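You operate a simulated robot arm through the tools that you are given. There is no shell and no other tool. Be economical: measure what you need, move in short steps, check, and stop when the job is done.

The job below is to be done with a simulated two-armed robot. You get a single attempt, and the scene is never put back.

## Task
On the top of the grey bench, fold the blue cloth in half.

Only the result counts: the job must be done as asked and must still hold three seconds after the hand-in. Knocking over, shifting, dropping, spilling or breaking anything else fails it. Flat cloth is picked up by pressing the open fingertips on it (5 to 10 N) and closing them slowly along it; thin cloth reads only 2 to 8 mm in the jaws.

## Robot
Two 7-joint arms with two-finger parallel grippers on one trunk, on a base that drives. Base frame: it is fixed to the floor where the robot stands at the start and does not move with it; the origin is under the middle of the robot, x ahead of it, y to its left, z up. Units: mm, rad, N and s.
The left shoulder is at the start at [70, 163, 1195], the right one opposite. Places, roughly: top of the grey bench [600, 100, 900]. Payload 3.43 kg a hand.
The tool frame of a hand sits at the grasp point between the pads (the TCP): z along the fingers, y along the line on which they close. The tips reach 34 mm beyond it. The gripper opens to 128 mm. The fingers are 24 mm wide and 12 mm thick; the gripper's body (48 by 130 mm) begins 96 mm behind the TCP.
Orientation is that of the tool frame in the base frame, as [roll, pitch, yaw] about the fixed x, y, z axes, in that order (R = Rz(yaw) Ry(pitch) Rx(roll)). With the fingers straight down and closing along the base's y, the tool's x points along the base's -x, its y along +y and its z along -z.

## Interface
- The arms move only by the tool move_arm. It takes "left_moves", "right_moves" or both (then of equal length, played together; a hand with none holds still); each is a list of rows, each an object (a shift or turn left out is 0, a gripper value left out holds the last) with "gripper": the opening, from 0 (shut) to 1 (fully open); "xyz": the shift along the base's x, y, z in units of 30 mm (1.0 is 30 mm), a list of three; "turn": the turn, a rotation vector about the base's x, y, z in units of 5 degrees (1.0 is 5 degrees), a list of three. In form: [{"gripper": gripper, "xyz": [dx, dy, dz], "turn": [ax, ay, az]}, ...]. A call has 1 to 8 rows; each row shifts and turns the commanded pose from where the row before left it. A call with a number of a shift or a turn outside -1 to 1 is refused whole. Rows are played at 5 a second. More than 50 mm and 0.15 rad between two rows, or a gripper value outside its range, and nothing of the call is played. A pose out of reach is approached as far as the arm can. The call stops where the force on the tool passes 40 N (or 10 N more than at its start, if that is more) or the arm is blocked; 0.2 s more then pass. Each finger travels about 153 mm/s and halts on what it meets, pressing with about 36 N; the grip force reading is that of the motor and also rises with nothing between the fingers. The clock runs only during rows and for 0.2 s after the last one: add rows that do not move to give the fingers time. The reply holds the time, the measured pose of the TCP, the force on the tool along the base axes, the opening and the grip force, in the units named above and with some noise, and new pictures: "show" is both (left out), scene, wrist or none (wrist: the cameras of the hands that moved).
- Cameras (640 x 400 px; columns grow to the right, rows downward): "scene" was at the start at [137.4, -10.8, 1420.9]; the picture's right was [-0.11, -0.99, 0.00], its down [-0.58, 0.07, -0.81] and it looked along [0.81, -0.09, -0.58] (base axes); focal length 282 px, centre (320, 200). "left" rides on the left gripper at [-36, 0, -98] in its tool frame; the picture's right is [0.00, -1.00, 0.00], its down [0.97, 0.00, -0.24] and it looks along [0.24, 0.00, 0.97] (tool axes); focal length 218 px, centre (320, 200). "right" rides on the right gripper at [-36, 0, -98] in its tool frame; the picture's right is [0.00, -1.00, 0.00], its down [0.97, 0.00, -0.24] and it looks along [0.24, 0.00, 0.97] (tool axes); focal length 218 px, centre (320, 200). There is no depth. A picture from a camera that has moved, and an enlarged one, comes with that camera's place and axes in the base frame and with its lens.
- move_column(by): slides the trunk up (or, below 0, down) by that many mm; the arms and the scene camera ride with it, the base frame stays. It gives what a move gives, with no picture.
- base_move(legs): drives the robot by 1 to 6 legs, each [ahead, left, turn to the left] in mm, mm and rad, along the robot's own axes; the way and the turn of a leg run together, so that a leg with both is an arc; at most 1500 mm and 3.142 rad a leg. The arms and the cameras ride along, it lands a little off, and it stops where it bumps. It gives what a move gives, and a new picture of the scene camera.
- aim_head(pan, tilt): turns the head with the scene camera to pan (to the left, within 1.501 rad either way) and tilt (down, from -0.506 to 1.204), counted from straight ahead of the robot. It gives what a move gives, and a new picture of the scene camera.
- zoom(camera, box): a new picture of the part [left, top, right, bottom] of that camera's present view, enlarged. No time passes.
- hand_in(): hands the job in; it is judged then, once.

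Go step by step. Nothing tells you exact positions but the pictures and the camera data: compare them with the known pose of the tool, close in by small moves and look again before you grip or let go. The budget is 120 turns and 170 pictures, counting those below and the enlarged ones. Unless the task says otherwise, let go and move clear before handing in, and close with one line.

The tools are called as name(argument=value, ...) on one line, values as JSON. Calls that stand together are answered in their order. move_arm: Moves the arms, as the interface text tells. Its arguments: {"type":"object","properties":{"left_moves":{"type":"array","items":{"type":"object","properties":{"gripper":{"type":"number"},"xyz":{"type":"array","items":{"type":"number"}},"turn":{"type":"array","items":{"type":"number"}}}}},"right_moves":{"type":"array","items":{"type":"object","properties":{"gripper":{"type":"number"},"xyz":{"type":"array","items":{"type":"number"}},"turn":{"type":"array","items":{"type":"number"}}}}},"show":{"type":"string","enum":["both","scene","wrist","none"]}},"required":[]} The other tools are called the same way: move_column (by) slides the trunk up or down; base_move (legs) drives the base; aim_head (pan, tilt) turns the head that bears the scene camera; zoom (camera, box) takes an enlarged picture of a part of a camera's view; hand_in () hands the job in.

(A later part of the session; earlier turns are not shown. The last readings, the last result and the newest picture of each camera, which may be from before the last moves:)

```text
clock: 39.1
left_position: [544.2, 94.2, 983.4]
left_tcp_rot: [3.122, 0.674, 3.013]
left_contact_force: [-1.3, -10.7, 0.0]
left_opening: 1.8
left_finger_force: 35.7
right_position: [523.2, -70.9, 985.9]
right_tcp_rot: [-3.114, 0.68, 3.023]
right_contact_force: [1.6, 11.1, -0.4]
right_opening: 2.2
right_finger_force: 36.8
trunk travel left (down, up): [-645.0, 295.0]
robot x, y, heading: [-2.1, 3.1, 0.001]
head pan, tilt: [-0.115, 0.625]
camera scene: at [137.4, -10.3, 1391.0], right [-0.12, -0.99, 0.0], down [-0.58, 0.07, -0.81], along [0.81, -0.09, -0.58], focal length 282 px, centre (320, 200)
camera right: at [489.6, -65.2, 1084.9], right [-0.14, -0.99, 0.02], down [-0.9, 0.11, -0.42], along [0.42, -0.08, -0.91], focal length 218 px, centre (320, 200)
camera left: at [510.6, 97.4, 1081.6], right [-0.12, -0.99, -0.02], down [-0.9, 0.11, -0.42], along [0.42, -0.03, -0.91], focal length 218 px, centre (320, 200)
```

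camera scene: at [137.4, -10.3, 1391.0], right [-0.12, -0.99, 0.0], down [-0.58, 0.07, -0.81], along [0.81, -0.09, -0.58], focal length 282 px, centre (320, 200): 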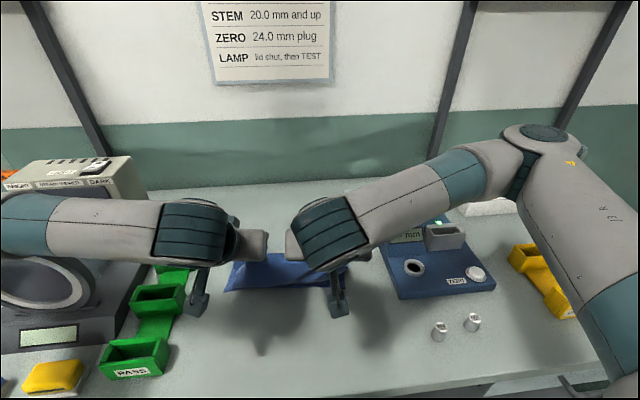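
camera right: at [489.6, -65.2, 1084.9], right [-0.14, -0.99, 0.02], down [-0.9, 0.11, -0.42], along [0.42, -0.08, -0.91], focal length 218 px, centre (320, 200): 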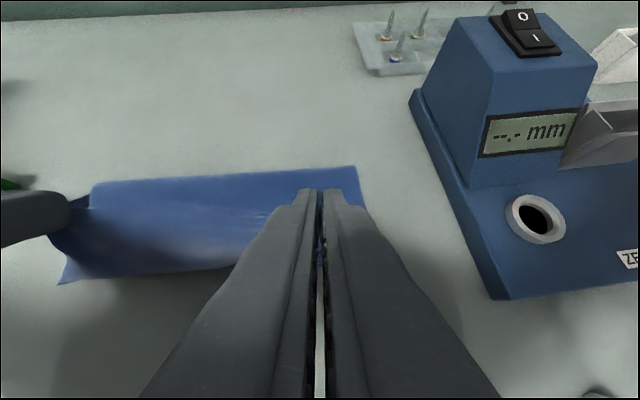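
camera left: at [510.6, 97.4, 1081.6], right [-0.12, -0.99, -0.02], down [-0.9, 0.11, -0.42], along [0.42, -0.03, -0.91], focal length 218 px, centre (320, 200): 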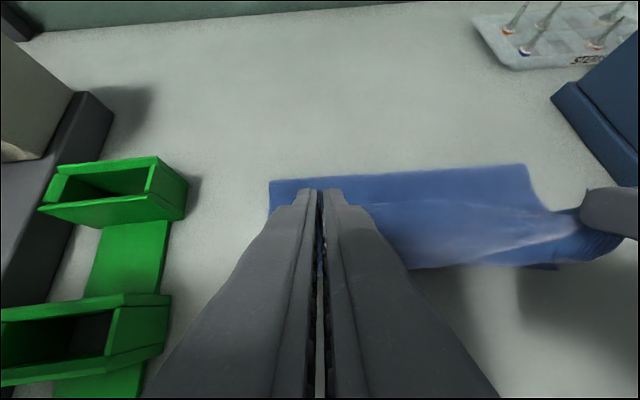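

The sheet leaves these fingers pointing near-and-down, so it always makes a U-turn bulge and drags the crease nearward. I'll lay the cloth flat again and regrip with the fingers closing front-to-back, so the sheet hangs straight from the tips.

move_arm(left_moves=[{"xyz": [0.44, -0.035, 0.5], "turn": [0.07, 0.545, 0]}, {"xyz": [0.52, -0.035, 0.5], "turn": [0.07, 0.545, 0]}, {"xyz": [0.59, -0.035, 0.42], "turn": [0.07, 0.545, 0]}, {"xyz": [0.64, -0.035, 0.32], "turn": [0.07, 0.545, 0]}, {"xyz": [0.68, -0.035, 0.15], "turn": [0.07, 0.545, 0]}, {"xyz": [0.69, -0.035, -0.05], "turn": [0.07, 0.545, 0]}, {"xyz": [0.7, -0.035, 0.03], "turn": [0.07, 0.545, 0]}, {"xyz": [0.7, -0.035, -0.08], "turn": [0.07, 0.545, 0]}], right_moves=[{"xyz": [0.44, -0.035, 0.5], "turn": [0.07, 0.545, 0]}, {"xyz": [0.52, -0.035, 0.5], "turn": [0.07, 0.545, 0]}, {"xyz": [0.59, -0.035, 0.42], "turn": [0.07, 0.545, 0]}, {"xyz": [0.64, -0.035, 0.32], "turn": [0.07, 0.545, 0]}, {"xyz": [0.68, -0.035, 0.15], "turn": [0.07, 0.545, 0]}, {"xyz": [0.69, -0.035, -0.05], "turn": [0.07, 0.545, 0]}, {"xyz": [0.7, -0.035, 0.03], "turn": [0.07, 0.545, 0]}, {"xyz": [0.7, -0.035, -0.08], "turn": [0.07, 0.545, 0]}], show="none")

move_arm(left_moves=[{"xyz": [0.68, -0.035, -0.18], "turn": [0.07, 0.545, 0]}, {"xyz": [0.65, -0.035, -0.27], "turn": [0.07, 0.545, 0]}, {"xyz": [0.6, -0.035, -0.37], "turn": [0.07, 0.545, 0]}, {"xyz": [0.54, -0.035, -0.45], "turn": [0.07, 0.545, 0]}, {"xyz": [0.46, -0.035, -0.53], "turn": [0.07, 0.545, 0]}, {"xyz": [0.37, -0.035, -0.58], "turn": [0.07, 0.545, 0]}, {"xyz": [0.25, 0, -0.6]}, {"xyz": [0.1, 0, -0.5]}], right_moves=[{"xyz": [0.68, -0.035, -0.18], "turn": [0.07, 0.545, 0]}, {"xyz": [0.65, -0.035, -0.27], "turn": [0.07, 0.545, 0]}, {"xyz": [0.6, -0.035, -0.37], "turn": [0.07, 0.545, 0]}, {"xyz": [0.54, -0.035, -0.45], "turn": [0.07, 0.545, 0]}, {"xyz": [0.46, -0.035, -0.53], "turn": [0.07, 0.545, 0]}, {"xyz": [0.37, -0.035, -0.58], "turn": [0.07, 0.545, 0]}, {"xyz": [0.25, 0, -0.6]}, {"xyz": [0.1, 0, -0.5]}])

```text
clock: 40.9
left_position: [691.3, 83.3, 1036.2]
left_tcp_rot: [3.123, 0.287, 3.009]
left_contact_force: [-0.8, -4.4, 0.3]
left_opening: 1.7
left_finger_force: 36.0
right_position: [672.5, -76.8, 1038.0]
right_tcp_rot: [-3.119, 0.29, 3.02]
right_contact_force: [0.9, 5.2, -0.3]
right_opening: 2.3
right_finger_force: 35.7
trunk travel left (down, up): [-645.0, 295.0]
robot x, y, heading: [-3.3, 2.5, -0.002]
head pan, tilt: [-0.115, 0.625]
```

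```text
clock: 42.7
left_position: [801.2, 77.4, 932.7]
left_tcp_rot: [3.123, 0.0, 3.009]
left_contact_force: [0.4, -6.8, -0.5]
left_opening: 1.8
left_finger_force: 36.2
right_position: [781.6, -85.6, 935.9]
right_tcp_rot: [-3.121, 0.004, 3.021]
right_contact_force: [1.6, 5.8, -1.0]
right_opening: 2.3
right_finger_force: 36.3
trunk travel left (down, up): [-645.0, 295.0]
robot x, y, heading: [-0.5, -0.1, -0.003]
head pan, tilt: [-0.115, 0.625]
camera scene: at [138.0, -11.3, 1390.9], right [-0.12, -0.99, 0.0], down [-0.58, 0.07, -0.81], along [0.81, -0.09, -0.58], focal length 282 px, centre (320, 200)
camera right: at [817.4, -88.9, 1033.1], right [-0.12, -0.99, 0.02], down [-0.96, 0.12, 0.24], along [-0.24, 0.01, -0.97], focal length 218 px, centre (320, 200)
camera left: at [836.9, 71.1, 1029.3], right [-0.13, -0.99, -0.02], down [-0.96, 0.12, 0.24], along [-0.24, 0.05, -0.97], focal length 218 px, centre (320, 200)
```

scene: 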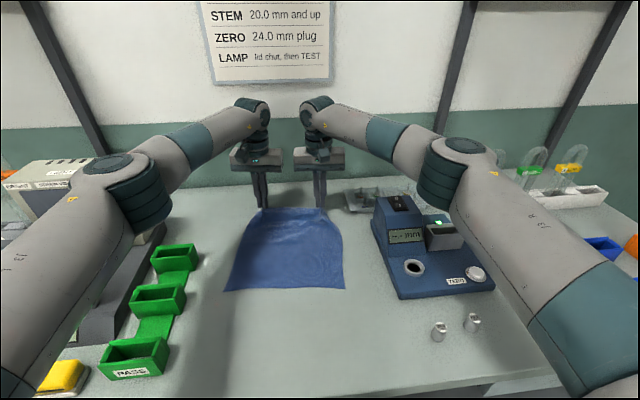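
right: 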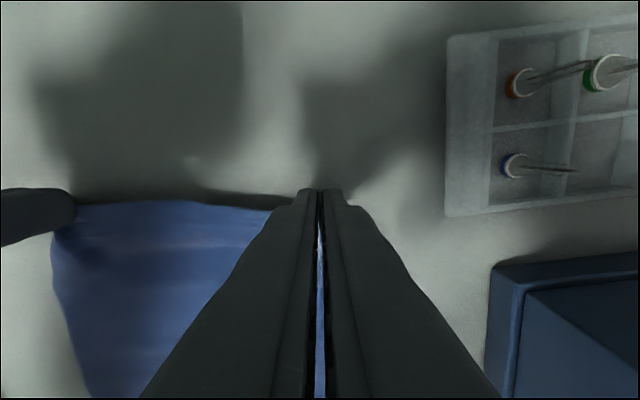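
left: 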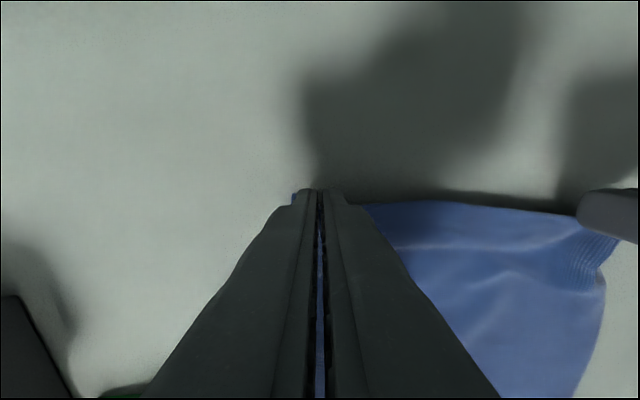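

I'll lower the edge to the bench, open the fingers to let the ridges spread, and lift clear.

move_arm(left_moves=[{"xyz": [0.1, 0, -0.25]}, {"xyz": [0, 0, -0.22]}, {"gripper": 0.1}, {"gripper": 0.2}, {"gripper": 0.35}, {"xyz": [0, 0, 0.5]}, {"xyz": [0, 0, 1]}, {"xyz": [0, 0, 1]}], right_moves=[{"xyz": [0.1, 0, -0.3]}, {"xyz": [0, 0, -0.25]}, {"gripper": 0.1}, {"gripper": 0.2}, {"gripper": 0.35}, {"xyz": [0, 0, 0.5]}, {"xyz": [0, 0, 1]}, {"xyz": [0, 0, 1]}])

```text
clock: 44.5
left_position: [801.8, 77.2, 996.0]
left_tcp_rot: [3.123, -0.001, 3.014]
left_contact_force: [-0.1, -0.8, -0.2]
left_opening: 44.6
left_finger_force: 0.1
right_position: [781.8, -85.8, 996.4]
right_tcp_rot: [-3.12, 0.006, 3.021]
right_contact_force: [-1.1, 0.1, -0.6]
right_opening: 45.0
right_finger_force: 0.1
trunk travel left (down, up): [-645.0, 295.0]
robot x, y, heading: [1.2, 1.3, -0.002]
head pan, tilt: [-0.115, 0.625]
camera scene: at [136.0, -10.7, 1391.0], right [-0.12, -0.99, 0.0], down [-0.58, 0.07, -0.81], along [0.81, -0.09, -0.58], focal length 282 px, centre (320, 200)
camera right: at [817.1, -89.6, 1094.2], right [-0.12, -0.99, 0.02], down [-0.96, 0.12, 0.23], along [-0.24, 0.01, -0.97], focal length 218 px, centre (320, 200)
camera left: at [836.7, 71.6, 1093.6], right [-0.13, -0.99, -0.02], down [-0.96, 0.12, 0.24], along [-0.23, 0.05, -0.97], focal length 218 px, centre (320, 200)
```

scene: 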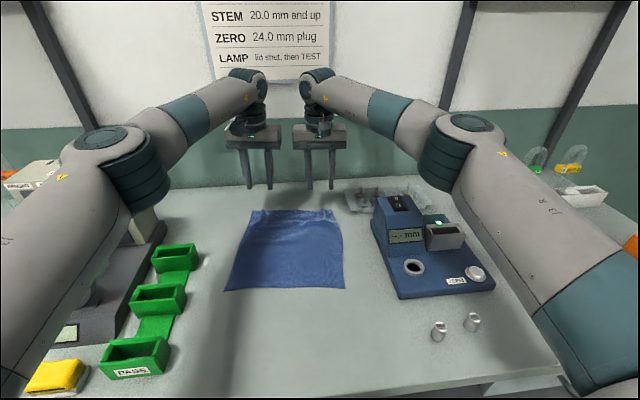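
right: 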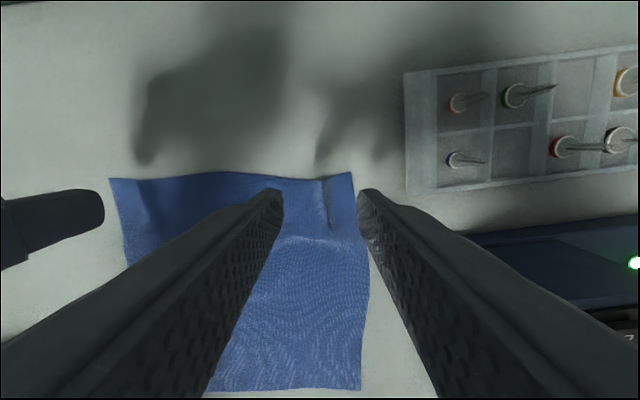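
left: 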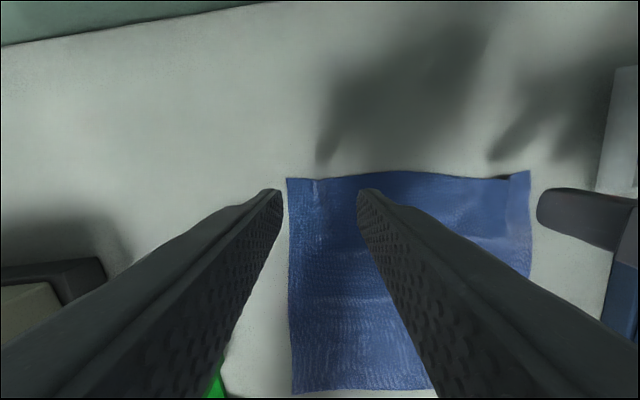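

The cloth is flat again. Now I'll raise the hands a little and yaw both grippers by 90° (left +, right −).

move_arm(left_moves=[{"gripper": 0.2, "xyz": [0, 0, 0.5], "turn": [0, 0, 1]}, {"turn": [0, 0, 1]}, {"turn": [0, 0, 1]}, {"turn": [0, 0, 1]}, {"turn": [0, 0, 1]}, {"turn": [0, 0, 1]}, {"turn": [0, 0, 1]}, {"turn": [0, 0, 1]}], right_moves=[{"gripper": 0.2, "xyz": [0, 0, 0.5], "turn": [0, 0, -1]}, {"turn": [0, 0, -1]}, {"turn": [0, 0, -1]}, {"turn": [0, 0, -1]}, {"turn": [0, 0, -1]}, {"turn": [0, 0, -1]}, {"turn": [0, 0, -1]}, {"turn": [0, 0, -1]}], show="none")

move_arm(left_moves=[{"turn": [0, 0, 1]}, {"turn": [0, 0, 1]}, {"turn": [0, 0, 1]}, {"turn": [0, 0, 1]}, {"turn": [0, 0, 1]}, {"turn": [0, 0, 1]}, {"turn": [0, 0, 1]}, {"turn": [0, 0, 1]}], right_moves=[{"turn": [0, 0, -1]}, {"turn": [0, 0, -1]}, {"turn": [0, 0, -1]}, {"turn": [0, 0, -1]}, {"turn": [0, 0, -1]}, {"turn": [0, 0, -1]}, {"turn": [0, 0, -1]}, {"turn": [0, 0, -1]}], show="none")

move_arm(left_moves=[{"turn": [0, 0, 1]}, {"turn": [0, 0, 1]}], right_moves=[{"turn": [0, 0, -1]}, {"turn": [0, 0, -1]}])

```text
clock: 46.3
left_position: [803.4, 78.6, 1010.8]
left_tcp_rot: [3.123, 0.0, -2.572]
left_contact_force: [-0.1, -0.2, -0.7]
left_opening: 25.3
left_finger_force: 0.0
right_position: [783.8, -85.2, 1008.9]
right_tcp_rot: [-3.121, 0.005, 2.321]
right_contact_force: [0.0, -0.1, -0.4]
right_opening: 25.5
right_finger_force: 0.0
trunk travel left (down, up): [-645.0, 295.0]
robot x, y, heading: [1.9, 1.9, -0.001]
head pan, tilt: [-0.115, 0.625]
```

```text
clock: 47.5
left_position: [804.9, 87.1, 1010.5]
left_tcp_rot: [3.121, 0.001, -2.133]
left_contact_force: [0.5, 1.1, 0.4]
left_opening: 25.5
left_finger_force: 0.0
right_position: [785.7, -92.6, 1009.2]
right_tcp_rot: [-3.121, 0.007, 1.877]
right_contact_force: [-0.2, -2.2, -0.2]
right_opening: 25.6
right_finger_force: 0.0
trunk travel left (down, up): [-645.0, 295.0]
robot x, y, heading: [3.7, 2.0, -0.004]
head pan, tilt: [-0.115, 0.625]
stopped in row 6 (left hand): the force on the tool passed its limit (the readings are from after the stop); the commanded pose is now the measured one
```

```text
clock: 48.1
left_position: [806.7, 91.9, 1010.0]
left_tcp_rot: [3.121, 0.003, -1.959]
left_contact_force: [-0.2, 1.7, 0.3]
left_opening: 25.4
left_finger_force: 0.1
right_position: [786.4, -99.0, 1008.3]
right_tcp_rot: [-3.119, 0.008, 1.704]
right_contact_force: [0.4, -1.8, -0.2]
right_opening: 25.4
right_finger_force: 0.0
trunk travel left (down, up): [-645.0, 295.0]
robot x, y, heading: [-0.3, -0.7, 0.002]
head pan, tilt: [-0.115, 0.625]
stopped in row 2 (left hand): the force on the tool passed its limit (the readings are from after the stop); the commanded pose is now the measured one
camera scene: at [137.5, -10.7, 1390.9], right [-0.11, -0.99, 0.0], down [-0.58, 0.07, -0.81], along [0.81, -0.09, -0.58], focal length 282 px, centre (320, 200)
camera right: at [793.8, -134.8, 1107.3], right [-0.99, -0.13, 0.02], down [-0.12, 0.96, 0.23], along [-0.05, 0.23, -0.97], focal length 218 px, centre (320, 200)
camera left: at [822.2, 125.3, 1107.9], right [0.92, -0.38, -0.02], down [-0.36, -0.9, 0.24], along [-0.11, -0.21, -0.97], focal length 218 px, centre (320, 200)
```

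scene: 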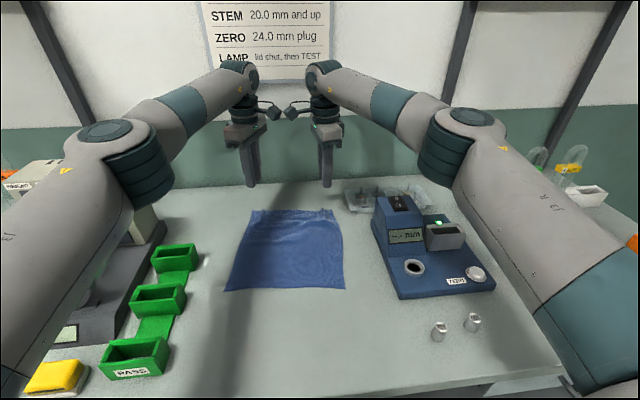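
right: 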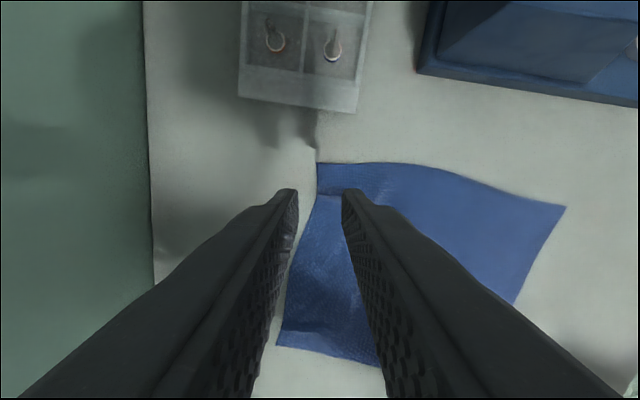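
left: 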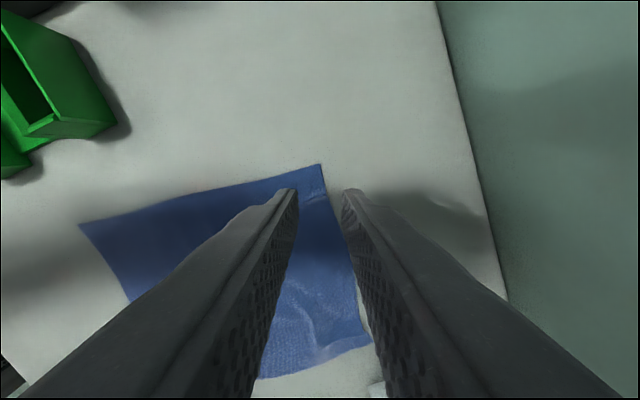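

Side units on the two wrists touch when turned inward, so I'll stop rotating here (15° short, which is fine) and keep the hands about 200 mm apart. Now moving over the corners, about 20 mm inside the far edge.

move_arm(left_moves=[{"xyz": [-0.2, 0.17, -0.1]}, {"xyz": [-0.2, 0, -0.7]}, {"xyz": [-0.2, 0, -0.7]}, {"xyz": [0, 0, -0.7]}], right_moves=[{"xyz": [-0.2, -0.23, -0.1]}, {"xyz": [-0.2, 0, -0.7]}, {"xyz": [-0.2, 0, -0.7]}, {"xyz": [0, 0, -0.6]}], show="wrist")

```text
clock: 49.1
left_position: [787.3, 97.3, 943.1]
left_tcp_rot: [3.121, 0.003, -1.96]
left_contact_force: [-0.3, -0.6, -0.5]
left_opening: 25.6
left_finger_force: 0.1
right_position: [769.3, -105.5, 946.5]
right_tcp_rot: [-3.118, 0.008, 1.705]
right_contact_force: [0.0, 0.0, -0.5]
right_opening: 25.4
right_finger_force: 0.0
trunk travel left (down, up): [-645.0, 295.0]
robot x, y, heading: [-0.6, 0.5, -0.001]
head pan, tilt: [-0.115, 0.625]
camera right: at [776.3, -141.6, 1042.9], right [-0.99, -0.13, 0.02], down [-0.12, 0.96, 0.23], along [-0.05, 0.23, -0.97], focal length 218 px, centre (320, 200)
camera left: at [803.7, 130.0, 1040.4], right [0.92, -0.38, -0.02], down [-0.36, -0.9, 0.24], along [-0.11, -0.21, -0.97], focal length 218 px, centre (320, 200)
```

right: 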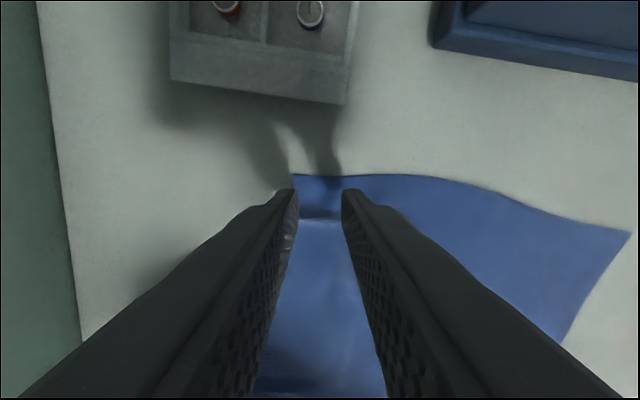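
left: 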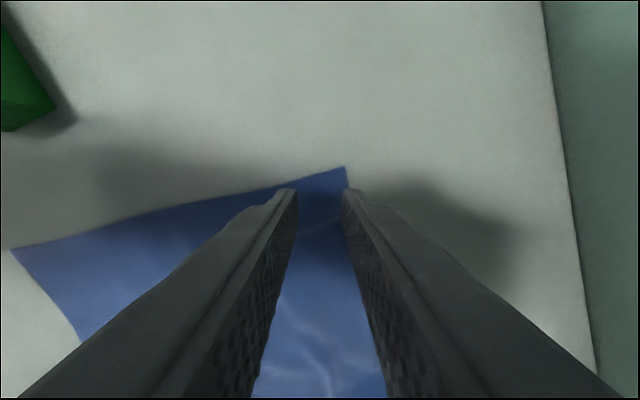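

Both outer fingers hang slightly over the far edge, so I'll shift inward 5 mm and lower to near contact.

move_arm(left_moves=[{"xyz": [-0.17, 0, -0.4]}, {"xyz": [0, 0, -0.3]}, {"xyz": [0, 0, -0.15]}, {}], right_moves=[{"xyz": [-0.17, 0, -0.5]}, {"xyz": [0, 0, -0.3]}, {"xyz": [0, 0, -0.15]}, {}], show="none")

move_arm(left_moves=[{"xyz": [0, 0, -0.04]}, {}], right_moves=[{"xyz": [0, 0, -0.04]}, {}], show="wrist")

```text
clock: 50.1
left_position: [782.9, 97.7, 918.8]
left_tcp_rot: [3.12, 0.004, -1.96]
left_contact_force: [-0.6, 0.9, 0.6]
left_opening: 25.7
left_finger_force: 0.1
right_position: [763.7, -105.7, 916.5]
right_tcp_rot: [-3.118, 0.007, 1.705]
right_contact_force: [0.7, 0.6, -0.2]
right_opening: 25.5
right_finger_force: 0.1
trunk travel left (down, up): [-645.0, 295.0]
robot x, y, heading: [-0.4, 2.4, 0.004]
head pan, tilt: [-0.115, 0.625]
```

```text
clock: 50.7
left_position: [782.9, 99.0, 916.6]
left_tcp_rot: [3.123, 0.005, -1.963]
left_contact_force: [-0.6, -0.2, 0.5]
left_opening: 25.8
left_finger_force: 0.0
right_position: [763.7, -105.0, 916.6]
right_tcp_rot: [-3.121, 0.009, 1.706]
right_contact_force: [1.0, -0.5, 1.7]
right_opening: 25.7
right_finger_force: 0.7
trunk travel left (down, up): [-645.0, 295.0]
robot x, y, heading: [0.8, 0.2, -0.001]
head pan, tilt: [-0.115, 0.625]
camera right: at [770.5, -141.0, 1014.4], right [-0.99, -0.13, 0.02], down [-0.13, 0.96, 0.23], along [-0.05, 0.23, -0.97], focal length 218 px, centre (320, 200)
camera left: at [798.4, 131.0, 1015.2], right [0.92, -0.38, -0.02], down [-0.36, -0.9, 0.24], along [-0.11, -0.21, -0.97], focal length 218 px, centre (320, 200)
```

right: 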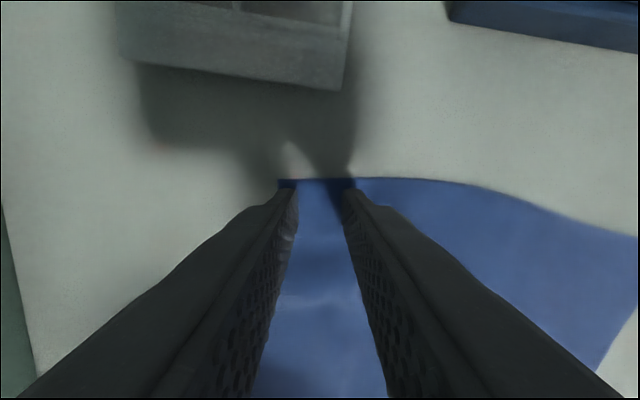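
left: 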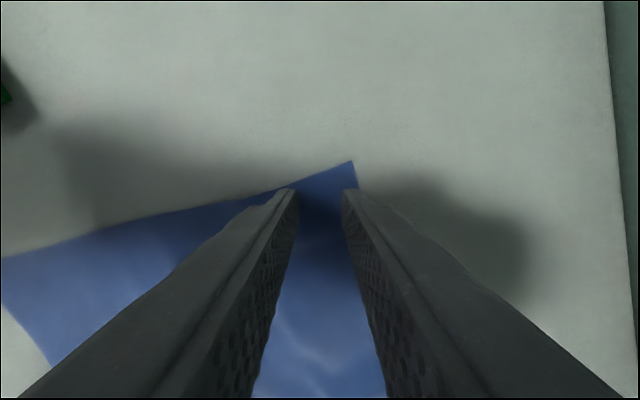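

Placement is good on both corners. I'll press a little more and check the forces.

move_arm(left_moves=[{"xyz": [0, 0, -0.06]}, {"xyz": [0, 0, -0.03]}, {}], right_moves=[{"xyz": [0, 0, -0.05]}, {}, {}], show="none")

```text
clock: 51.5
left_position: [782.5, 97.7, 917.7]
left_tcp_rot: [3.124, 0.003, -1.959]
left_contact_force: [0.5, 3.0, 11.1]
left_opening: 25.6
left_finger_force: 0.3
right_position: [761.9, -105.5, 915.4]
right_tcp_rot: [-3.121, 0.008, 1.706]
right_contact_force: [0.2, -1.3, 5.7]
right_opening: 26.0
right_finger_force: 0.5
trunk travel left (down, up): [-645.0, 295.0]
robot x, y, heading: [-1.1, -0.3, 0.006]
head pan, tilt: [-0.115, 0.625]
```

Left reads 11 N and right 6 N, which is good. Closing slowly.

move_arm(left_moves=[{"gripper": 0.17}, {"gripper": 0.14}, {"gripper": 0.11}, {"gripper": 0.08}, {"gripper": 0.05}, {"gripper": 0.02}, {"gripper": 0}, {}], right_moves=[{"gripper": 0.17, "xyz": [0, 0, -0.02]}, {"gripper": 0.14}, {"gripper": 0.11}, {"gripper": 0.08, "xyz": [0, 0, -0.02]}, {"gripper": 0.05}, {"gripper": 0.02}, {"gripper": 0}, {}], show="wrist")

```text
clock: 53.3
left_position: [781.0, 95.9, 915.6]
left_tcp_rot: [3.125, 0.003, -1.962]
left_contact_force: [1.5, -1.6, 11.4]
left_opening: 1.8
left_finger_force: 36.7
right_position: [763.0, -105.2, 916.0]
right_tcp_rot: [-3.123, 0.009, 1.706]
right_contact_force: [1.3, 0.5, 9.3]
right_opening: 1.8
right_finger_force: 36.0
trunk travel left (down, up): [-645.0, 295.0]
robot x, y, heading: [-0.5, 4.5, -0.0]
head pan, tilt: [-0.115, 0.625]
camera right: at [768.9, -140.9, 1013.9], right [-0.99, -0.13, 0.02], down [-0.13, 0.96, 0.23], along [-0.05, 0.23, -0.97], focal length 218 px, centre (320, 200)
camera left: at [796.6, 129.3, 1013.8], right [0.92, -0.38, -0.02], down [-0.37, -0.9, 0.24], along [-0.11, -0.21, -0.97], focal length 218 px, centre (320, 200)
```

right: 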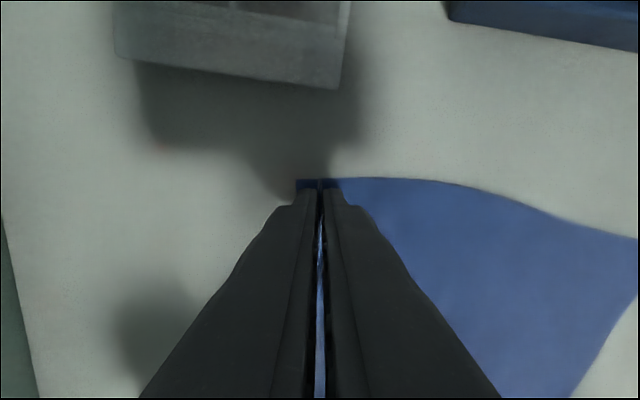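
left: 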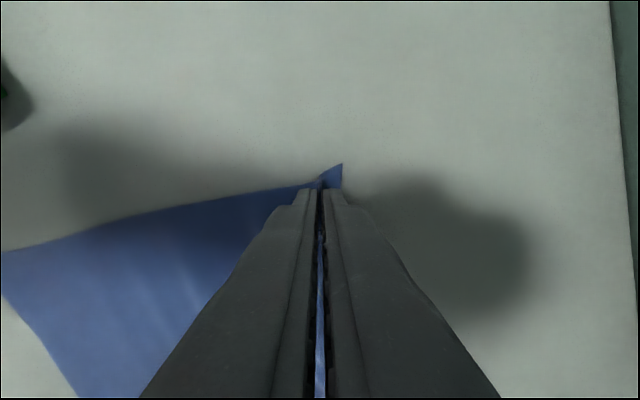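

Both corners are pinched front-to-back with roughly a 14 mm flap beyond the fingers. I'll lift a little and check where the near edge lies.

move_arm(left_moves=[{"xyz": [-0.05, 0, 0.4]}, {"xyz": [-0.25, 0, 0.6]}, {"xyz": [-0.35, 0, 0.6]}], right_moves=[{"xyz": [-0.05, 0, 0.4]}, {"xyz": [-0.25, 0, 0.6]}, {"xyz": [-0.35, 0, 0.6]}])

zoom(camera="scene", box=[200, 190, 380, 302])

```text
clock: 54.1
left_position: [763.0, 98.0, 962.3]
left_tcp_rot: [3.121, 0.005, -1.961]
left_contact_force: [-0.4, 0.1, 0.6]
left_opening: 2.1
left_finger_force: 35.7
right_position: [744.6, -105.9, 962.3]
right_tcp_rot: [-3.12, 0.009, 1.705]
right_contact_force: [0.4, -0.9, -0.7]
right_opening: 1.7
right_finger_force: 36.1
trunk travel left (down, up): [-645.0, 295.0]
robot x, y, heading: [-2.2, -2.5, -0.003]
head pan, tilt: [-0.115, 0.625]
camera scene: at [136.7, -10.7, 1390.9], right [-0.11, -0.99, 0.0], down [-0.58, 0.07, -0.81], along [0.81, -0.09, -0.58], focal length 282 px, centre (320, 200)
camera right: at [751.2, -142.2, 1060.4], right [-0.99, -0.13, 0.02], down [-0.12, 0.96, 0.23], along [-0.05, 0.23, -0.97], focal length 218 px, centre (320, 200)
camera left: at [778.4, 130.2, 1060.4], right [0.92, -0.38, -0.02], down [-0.37, -0.9, 0.24], along [-0.11, -0.21, -0.97], focal length 218 px, centre (320, 200)
```

scene: 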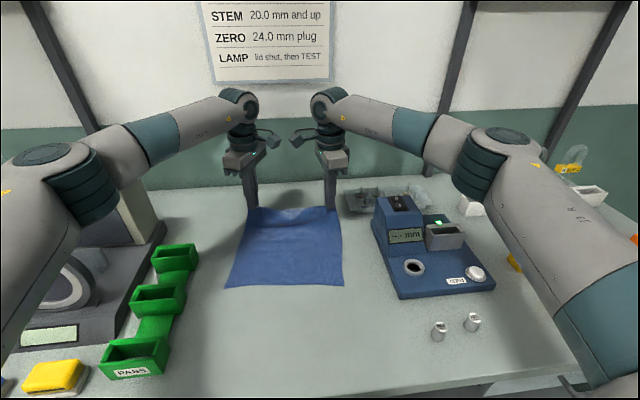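
right: 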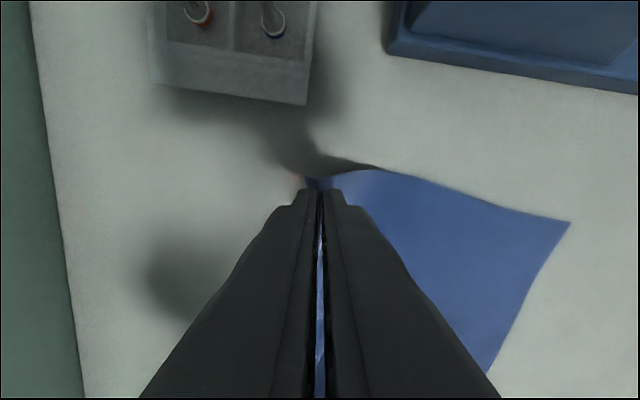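
left: 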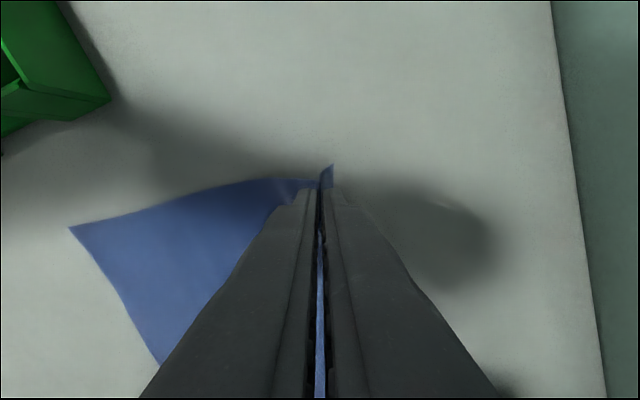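

```text
3.56 times, centred on (290, 246) of scene
camera zoom: at [136.7, -10.7, 1390.9], right [-0.11, -0.99, 0.0], down [-0.58, 0.07, -0.81], along [0.81, -0.09, -0.58], focal length 1004 px, centre (427, 36)
```

zoom: 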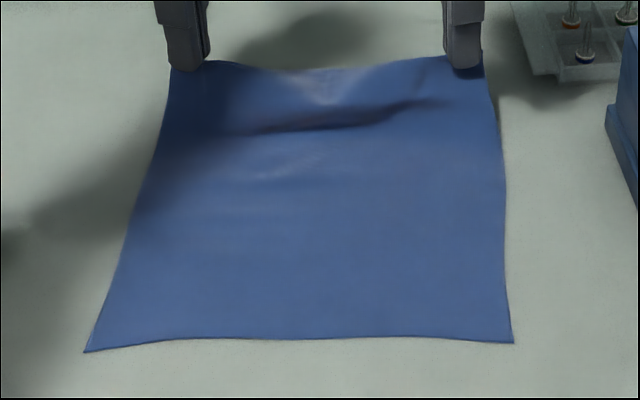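

The near edge lies at about (542,154)–(520,-105), and the far corners are held with the sheet hanging straight. I'll now run a 99 mm arc about the midline (x≈673/656).

move_arm(left_moves=[{"xyz": [-0.47, 0.045, 0.57], "turn": [-0.06, -0.655, 0]}, {"xyz": [-0.57, 0.045, 0.473], "turn": [-0.06, -0.655, 0]}, {"xyz": [-0.66, 0.045, 0.357], "turn": [-0.06, -0.655, 0]}, {"xyz": [-0.72, 0.045, 0.223], "turn": [-0.06, -0.655, 0]}, {"xyz": [-0.75, 0.045, 0.077], "turn": [-0.06, -0.655, 0]}, {"xyz": [-0.75, 0.045, -0.067], "turn": [-0.06, -0.655, 0]}, {"xyz": [-0.723, 0.045, -0.213], "turn": [-0.06, -0.655, 0]}], right_moves=[{"xyz": [-0.47, 0.045, 0.57], "turn": [-0.06, -0.655, 0]}, {"xyz": [-0.57, 0.045, 0.473], "turn": [-0.06, -0.655, 0]}, {"xyz": [-0.66, 0.045, 0.357], "turn": [-0.06, -0.655, 0]}, {"xyz": [-0.72, 0.045, 0.223], "turn": [-0.06, -0.655, 0]}, {"xyz": [-0.75, 0.045, 0.077], "turn": [-0.06, -0.655, 0]}, {"xyz": [-0.75, 0.045, -0.067], "turn": [-0.06, -0.655, 0]}, {"xyz": [-0.723, 0.045, -0.213], "turn": [-0.06, -0.655, 0]}])

zoom(camera="scene", box=[200, 190, 380, 302])

```text
clock: 55.7
left_position: [626.1, 107.5, 1003.8]
left_tcp_rot: [-2.772, 0.117, -1.939]
left_contact_force: [-0.3, 0.4, -0.8]
left_opening: 1.9
left_finger_force: 36.8
right_position: [602.1, -95.9, 1005.2]
right_tcp_rot: [2.768, 0.096, 1.684]
right_contact_force: [0.1, -0.3, -0.1]
right_opening: 2.1
right_finger_force: 35.9
trunk travel left (down, up): [-645.0, 295.0]
robot x, y, heading: [0.1, -1.0, 0.002]
head pan, tilt: [-0.115, 0.625]
camera scene: at [136.5, -10.6, 1391.1], right [-0.12, -0.99, 0.0], down [-0.58, 0.07, -0.81], along [0.81, -0.09, -0.58], focal length 282 px, centre (320, 200)
camera right: at [570.5, -128.4, 1099.3], right [-0.92, -0.14, -0.36], down [-0.2, 0.97, 0.13], along [0.33, 0.19, -0.92], focal length 218 px, centre (320, 200)
camera left: at [602.2, 143.2, 1099.5], right [0.86, -0.37, 0.36], down [-0.43, -0.89, 0.11], along [0.28, -0.25, -0.93], focal length 218 px, centre (320, 200)
```

scene: 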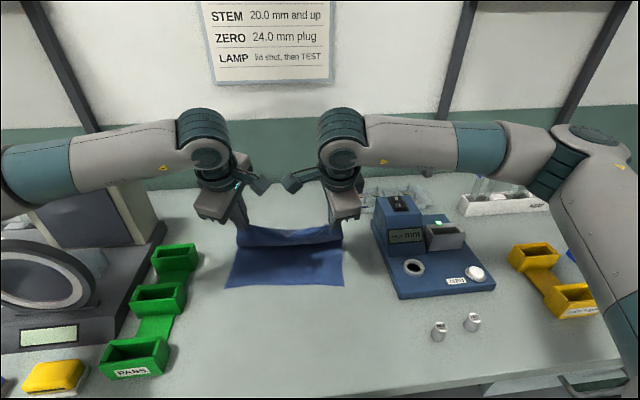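
right: 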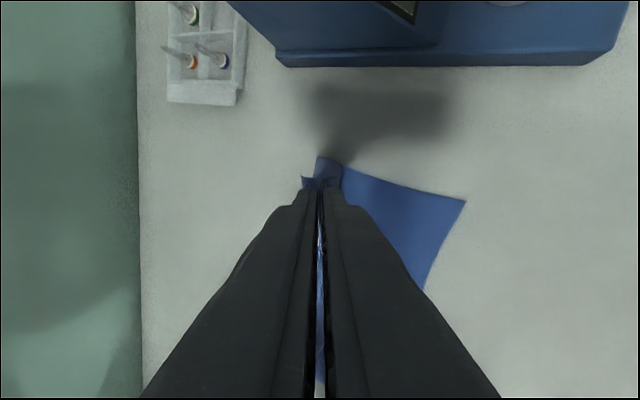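
left: 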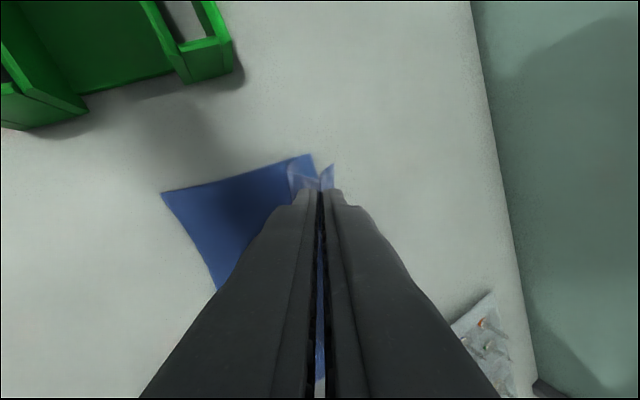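

```text
3.56 times, centred on (290, 246) of scene
camera zoom: at [136.5, -10.6, 1391.1], right [-0.12, -0.99, 0.0], down [-0.58, 0.07, -0.81], along [0.81, -0.09, -0.58], focal length 1004 px, centre (427, 36)
```

zoom: 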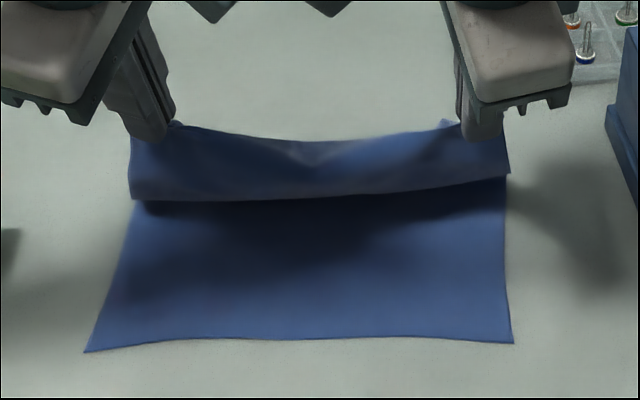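

The fold looks clean: the sheet hangs from the tips and the crease stays back. Continuing down the second part of the arc.

move_arm(left_moves=[{"xyz": [-0.67, 0.045, -0.35], "turn": [-0.06, -0.655, 0]}, {"xyz": [-0.583, 0.045, -0.477], "turn": [-0.06, -0.655, 0]}, {"xyz": [-0.483, 0.045, -0.577], "turn": [-0.06, -0.655, 0]}, {"xyz": [-0.353, 0.045, -0.657], "turn": [-0.06, -0.655, 0]}], right_moves=[{"xyz": [-0.67, 0.045, -0.35], "turn": [-0.06, -0.655, 0]}, {"xyz": [-0.583, 0.045, -0.477], "turn": [-0.06, -0.655, 0]}, {"xyz": [-0.483, 0.045, -0.577], "turn": [-0.06, -0.655, 0]}, {"xyz": [-0.353, 0.045, -0.657], "turn": [-0.06, -0.655, 0]}])

zoom(camera="scene", box=[200, 220, 380, 332])

```text
clock: 56.7
left_position: [563.4, 112.7, 942.4]
left_tcp_rot: [-2.548, 0.177, -1.903]
left_contact_force: [0.6, -0.3, 0.6]
left_opening: 1.7
left_finger_force: 36.2
right_position: [540.4, -92.9, 942.2]
right_tcp_rot: [2.542, 0.138, 1.659]
right_contact_force: [0.6, 0.2, 0.1]
right_opening: 2.1
right_finger_force: 35.9
trunk travel left (down, up): [-645.0, 295.0]
robot x, y, heading: [-0.3, 1.5, -0.004]
head pan, tilt: [-0.115, 0.625]
camera scene: at [137.5, -10.2, 1391.1], right [-0.12, -0.99, 0.0], down [-0.58, 0.07, -0.81], along [0.81, -0.09, -0.58], focal length 282 px, centre (320, 200)
camera right: at [487.6, -122.1, 1028.1], right [-0.82, -0.15, -0.56], down [-0.22, 0.97, 0.06], along [0.53, 0.17, -0.83], focal length 218 px, centre (320, 200)
camera left: at [518.3, 150.3, 1028.6], right [0.75, -0.36, 0.55], down [-0.45, -0.89, 0.03], along [0.48, -0.27, -0.83], focal length 218 px, centre (320, 200)
```

scene: 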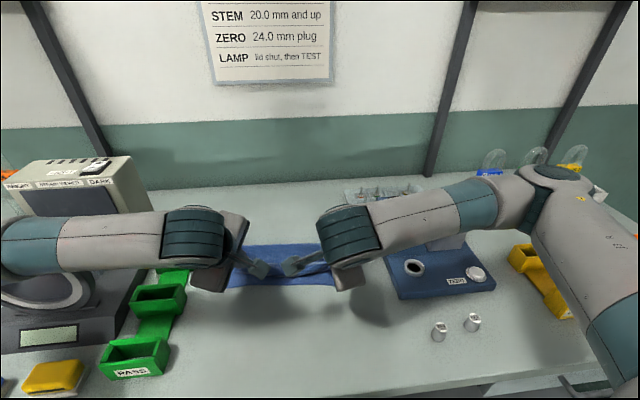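
right: 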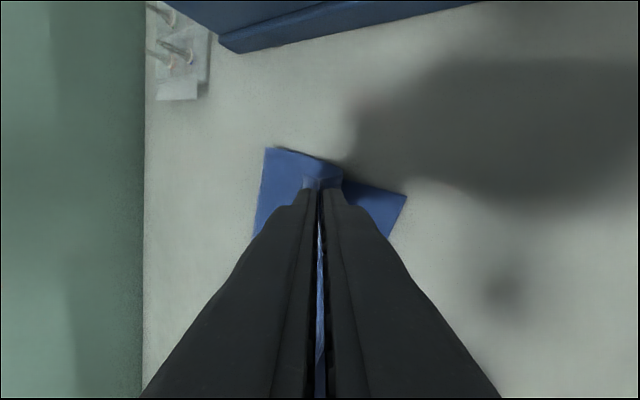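
left: 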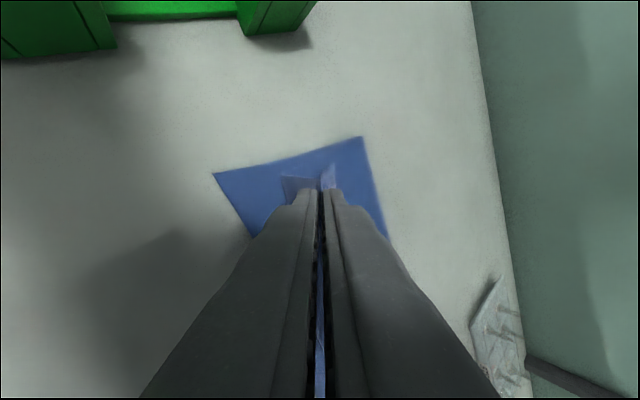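

```text
3.56 times, centred on (290, 276) of scene
camera zoom: at [137.5, -10.2, 1391.1], right [-0.12, -0.99, 0.0], down [-0.58, 0.07, -0.81], along [0.81, -0.09, -0.58], focal length 1004 px, centre (427, -70)
```

zoom: 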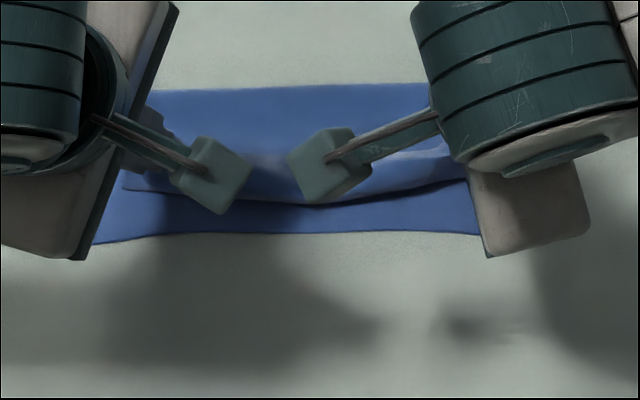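

The crease is at x≈662/644, close to the midline, and the upper layer is clean with its edge about 35 mm above the lower one. Lowering to the bench now.

move_arm(left_moves=[{"xyz": [-0.25, 0.03, -0.35]}, {"xyz": [-0.2, 0, -0.3]}, {"xyz": [-0.05, 0, -0.12]}, {}], right_moves=[{"xyz": [-0.2, 0.03, -0.35]}, {"xyz": [-0.15, 0, -0.3]}, {"xyz": [-0.05, 0, -0.12]}, {}])

zoom(camera="scene", box=[200, 220, 380, 332])

```text
clock: 57.7
left_position: [549.5, 111.9, 919.4]
left_tcp_rot: [-2.55, 0.177, -1.904]
left_contact_force: [-0.7, 0.1, -0.5]
left_opening: 2.0
left_finger_force: 35.9
right_position: [529.4, -91.8, 918.4]
right_tcp_rot: [2.545, 0.139, 1.659]
right_contact_force: [-0.3, -0.2, -0.1]
right_opening: 2.1
right_finger_force: 35.9
trunk travel left (down, up): [-645.0, 295.0]
robot x, y, heading: [-0.2, -1.3, -0.003]
head pan, tilt: [-0.115, 0.625]
camera scene: at [137.3, -10.7, 1390.9], right [-0.11, -0.99, 0.0], down [-0.58, 0.07, -0.81], along [0.81, -0.09, -0.58], focal length 282 px, centre (320, 200)
camera right: at [477.1, -122.1, 1004.5], right [-0.82, -0.15, -0.56], down [-0.22, 0.97, 0.06], along [0.53, 0.17, -0.83], focal length 218 px, centre (320, 200)
camera left: at [503.0, 150.7, 1006.3], right [0.75, -0.36, 0.55], down [-0.45, -0.89, 0.03], along [0.48, -0.27, -0.84], focal length 218 px, centre (320, 200)
```

scene: 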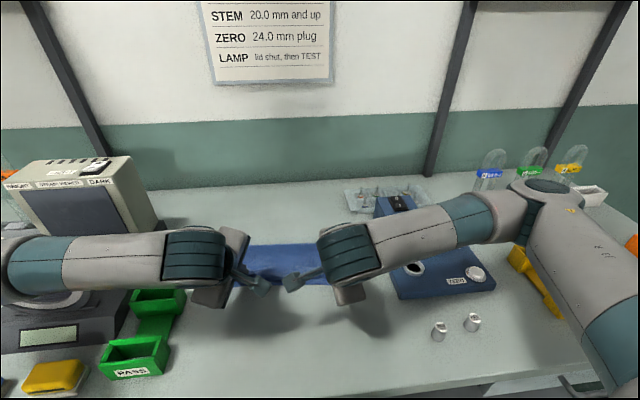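
right: 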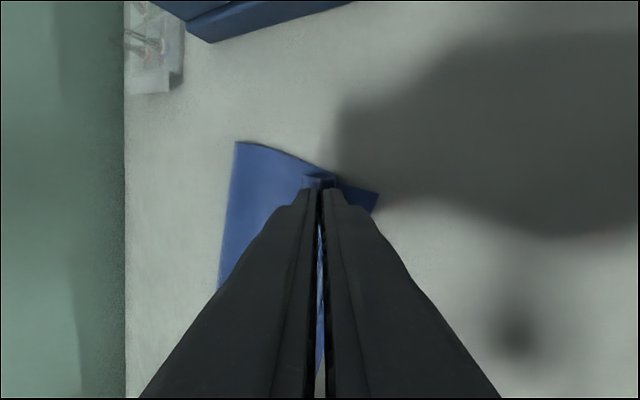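
left: 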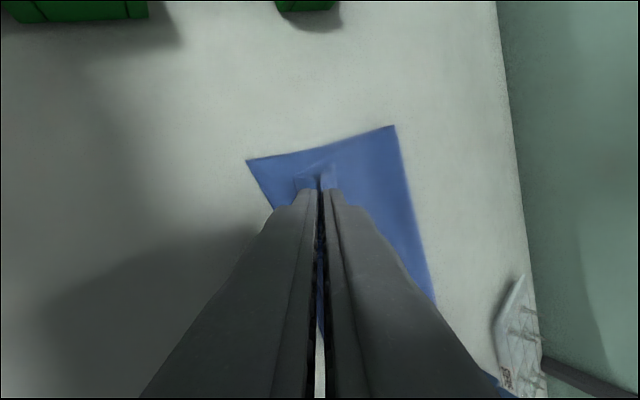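

```text
3.56 times, centred on (290, 276) of scene
camera zoom: at [137.3, -10.7, 1390.9], right [-0.11, -0.99, 0.0], down [-0.58, 0.07, -0.81], along [0.81, -0.09, -0.58], focal length 1004 px, centre (427, -70)
```

zoom: 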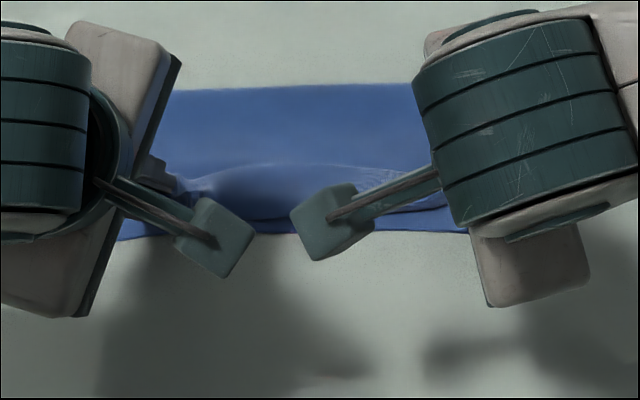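

The crease is good, and only a strip of about 25 mm at the gripped edge is still turned up. I'll release gently here and back out along the fingers.

move_arm(left_moves=[{"gripper": 0.04, "xyz": [0, 0, 0.05]}, {"gripper": 0.08, "xyz": [0, 0, 0.1]}, {"gripper": 0.14, "xyz": [0, 0, 0.1]}, {"xyz": [-0.15, 0, 0.4]}, {"xyz": [-0.2, 0.1, 0.8]}, {"xyz": [0, 0.2, 1]}, {"xyz": [0, 0.3, 1]}, {"xyz": [0, 0.3, 1]}], right_moves=[{"gripper": 0.04, "xyz": [0, 0, 0.05]}, {"gripper": 0.08, "xyz": [0, 0, 0.1]}, {"gripper": 0.14, "xyz": [0, 0, 0.1]}, {"xyz": [-0.15, 0, 0.4]}, {"xyz": [-0.2, -0.1, 0.8]}, {"xyz": [0, -0.2, 1]}, {"xyz": [0, -0.3, 1]}, {"xyz": [0, -0.3, 1]}], show="scene")

zoom(camera="scene", box=[200, 220, 380, 332])

```text
clock: 59.5
left_position: [536.4, 139.0, 1055.1]
left_tcp_rot: [-2.55, 0.179, -1.905]
left_contact_force: [-0.1, -0.8, 0.1]
left_opening: 17.8
left_finger_force: 0.0
right_position: [516.6, -118.3, 1052.9]
right_tcp_rot: [2.543, 0.138, 1.658]
right_contact_force: [-0.1, 0.3, -0.3]
right_opening: 18.0
right_finger_force: 0.1
trunk travel left (down, up): [-645.0, 295.0]
robot x, y, heading: [1.4, -3.7, 0.006]
head pan, tilt: [-0.115, 0.625]
camera scene: at [136.1, -11.0, 1391.0], right [-0.11, -0.99, 0.0], down [-0.58, 0.07, -0.81], along [0.81, -0.09, -0.58], focal length 282 px, centre (320, 200)
```

scene: 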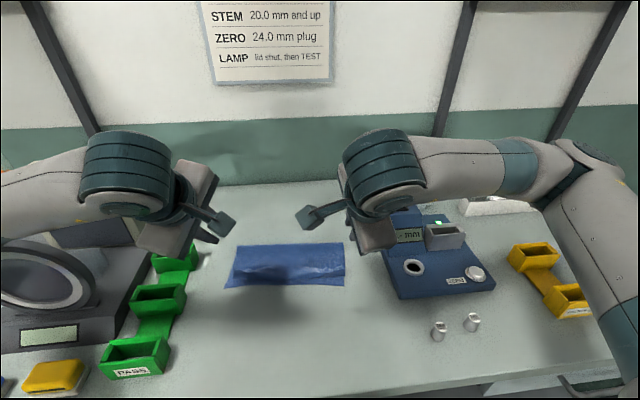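

```text
3.56 times, centred on (290, 276) of scene
camera zoom: at [136.1, -11.0, 1391.0], right [-0.11, -0.99, 0.0], down [-0.58, 0.07, -0.81], along [0.81, -0.09, -0.58], focal length 1004 px, centre (427, -70)
```

zoom: 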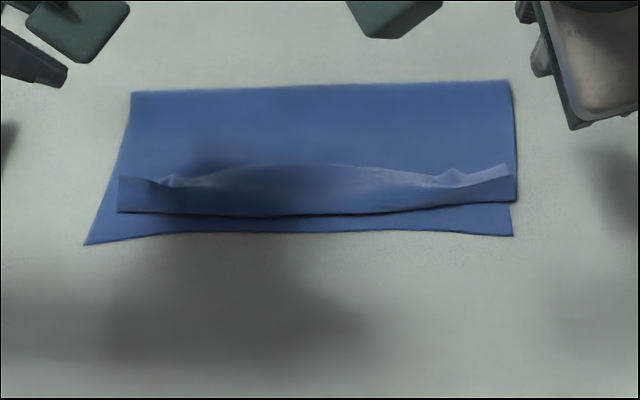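

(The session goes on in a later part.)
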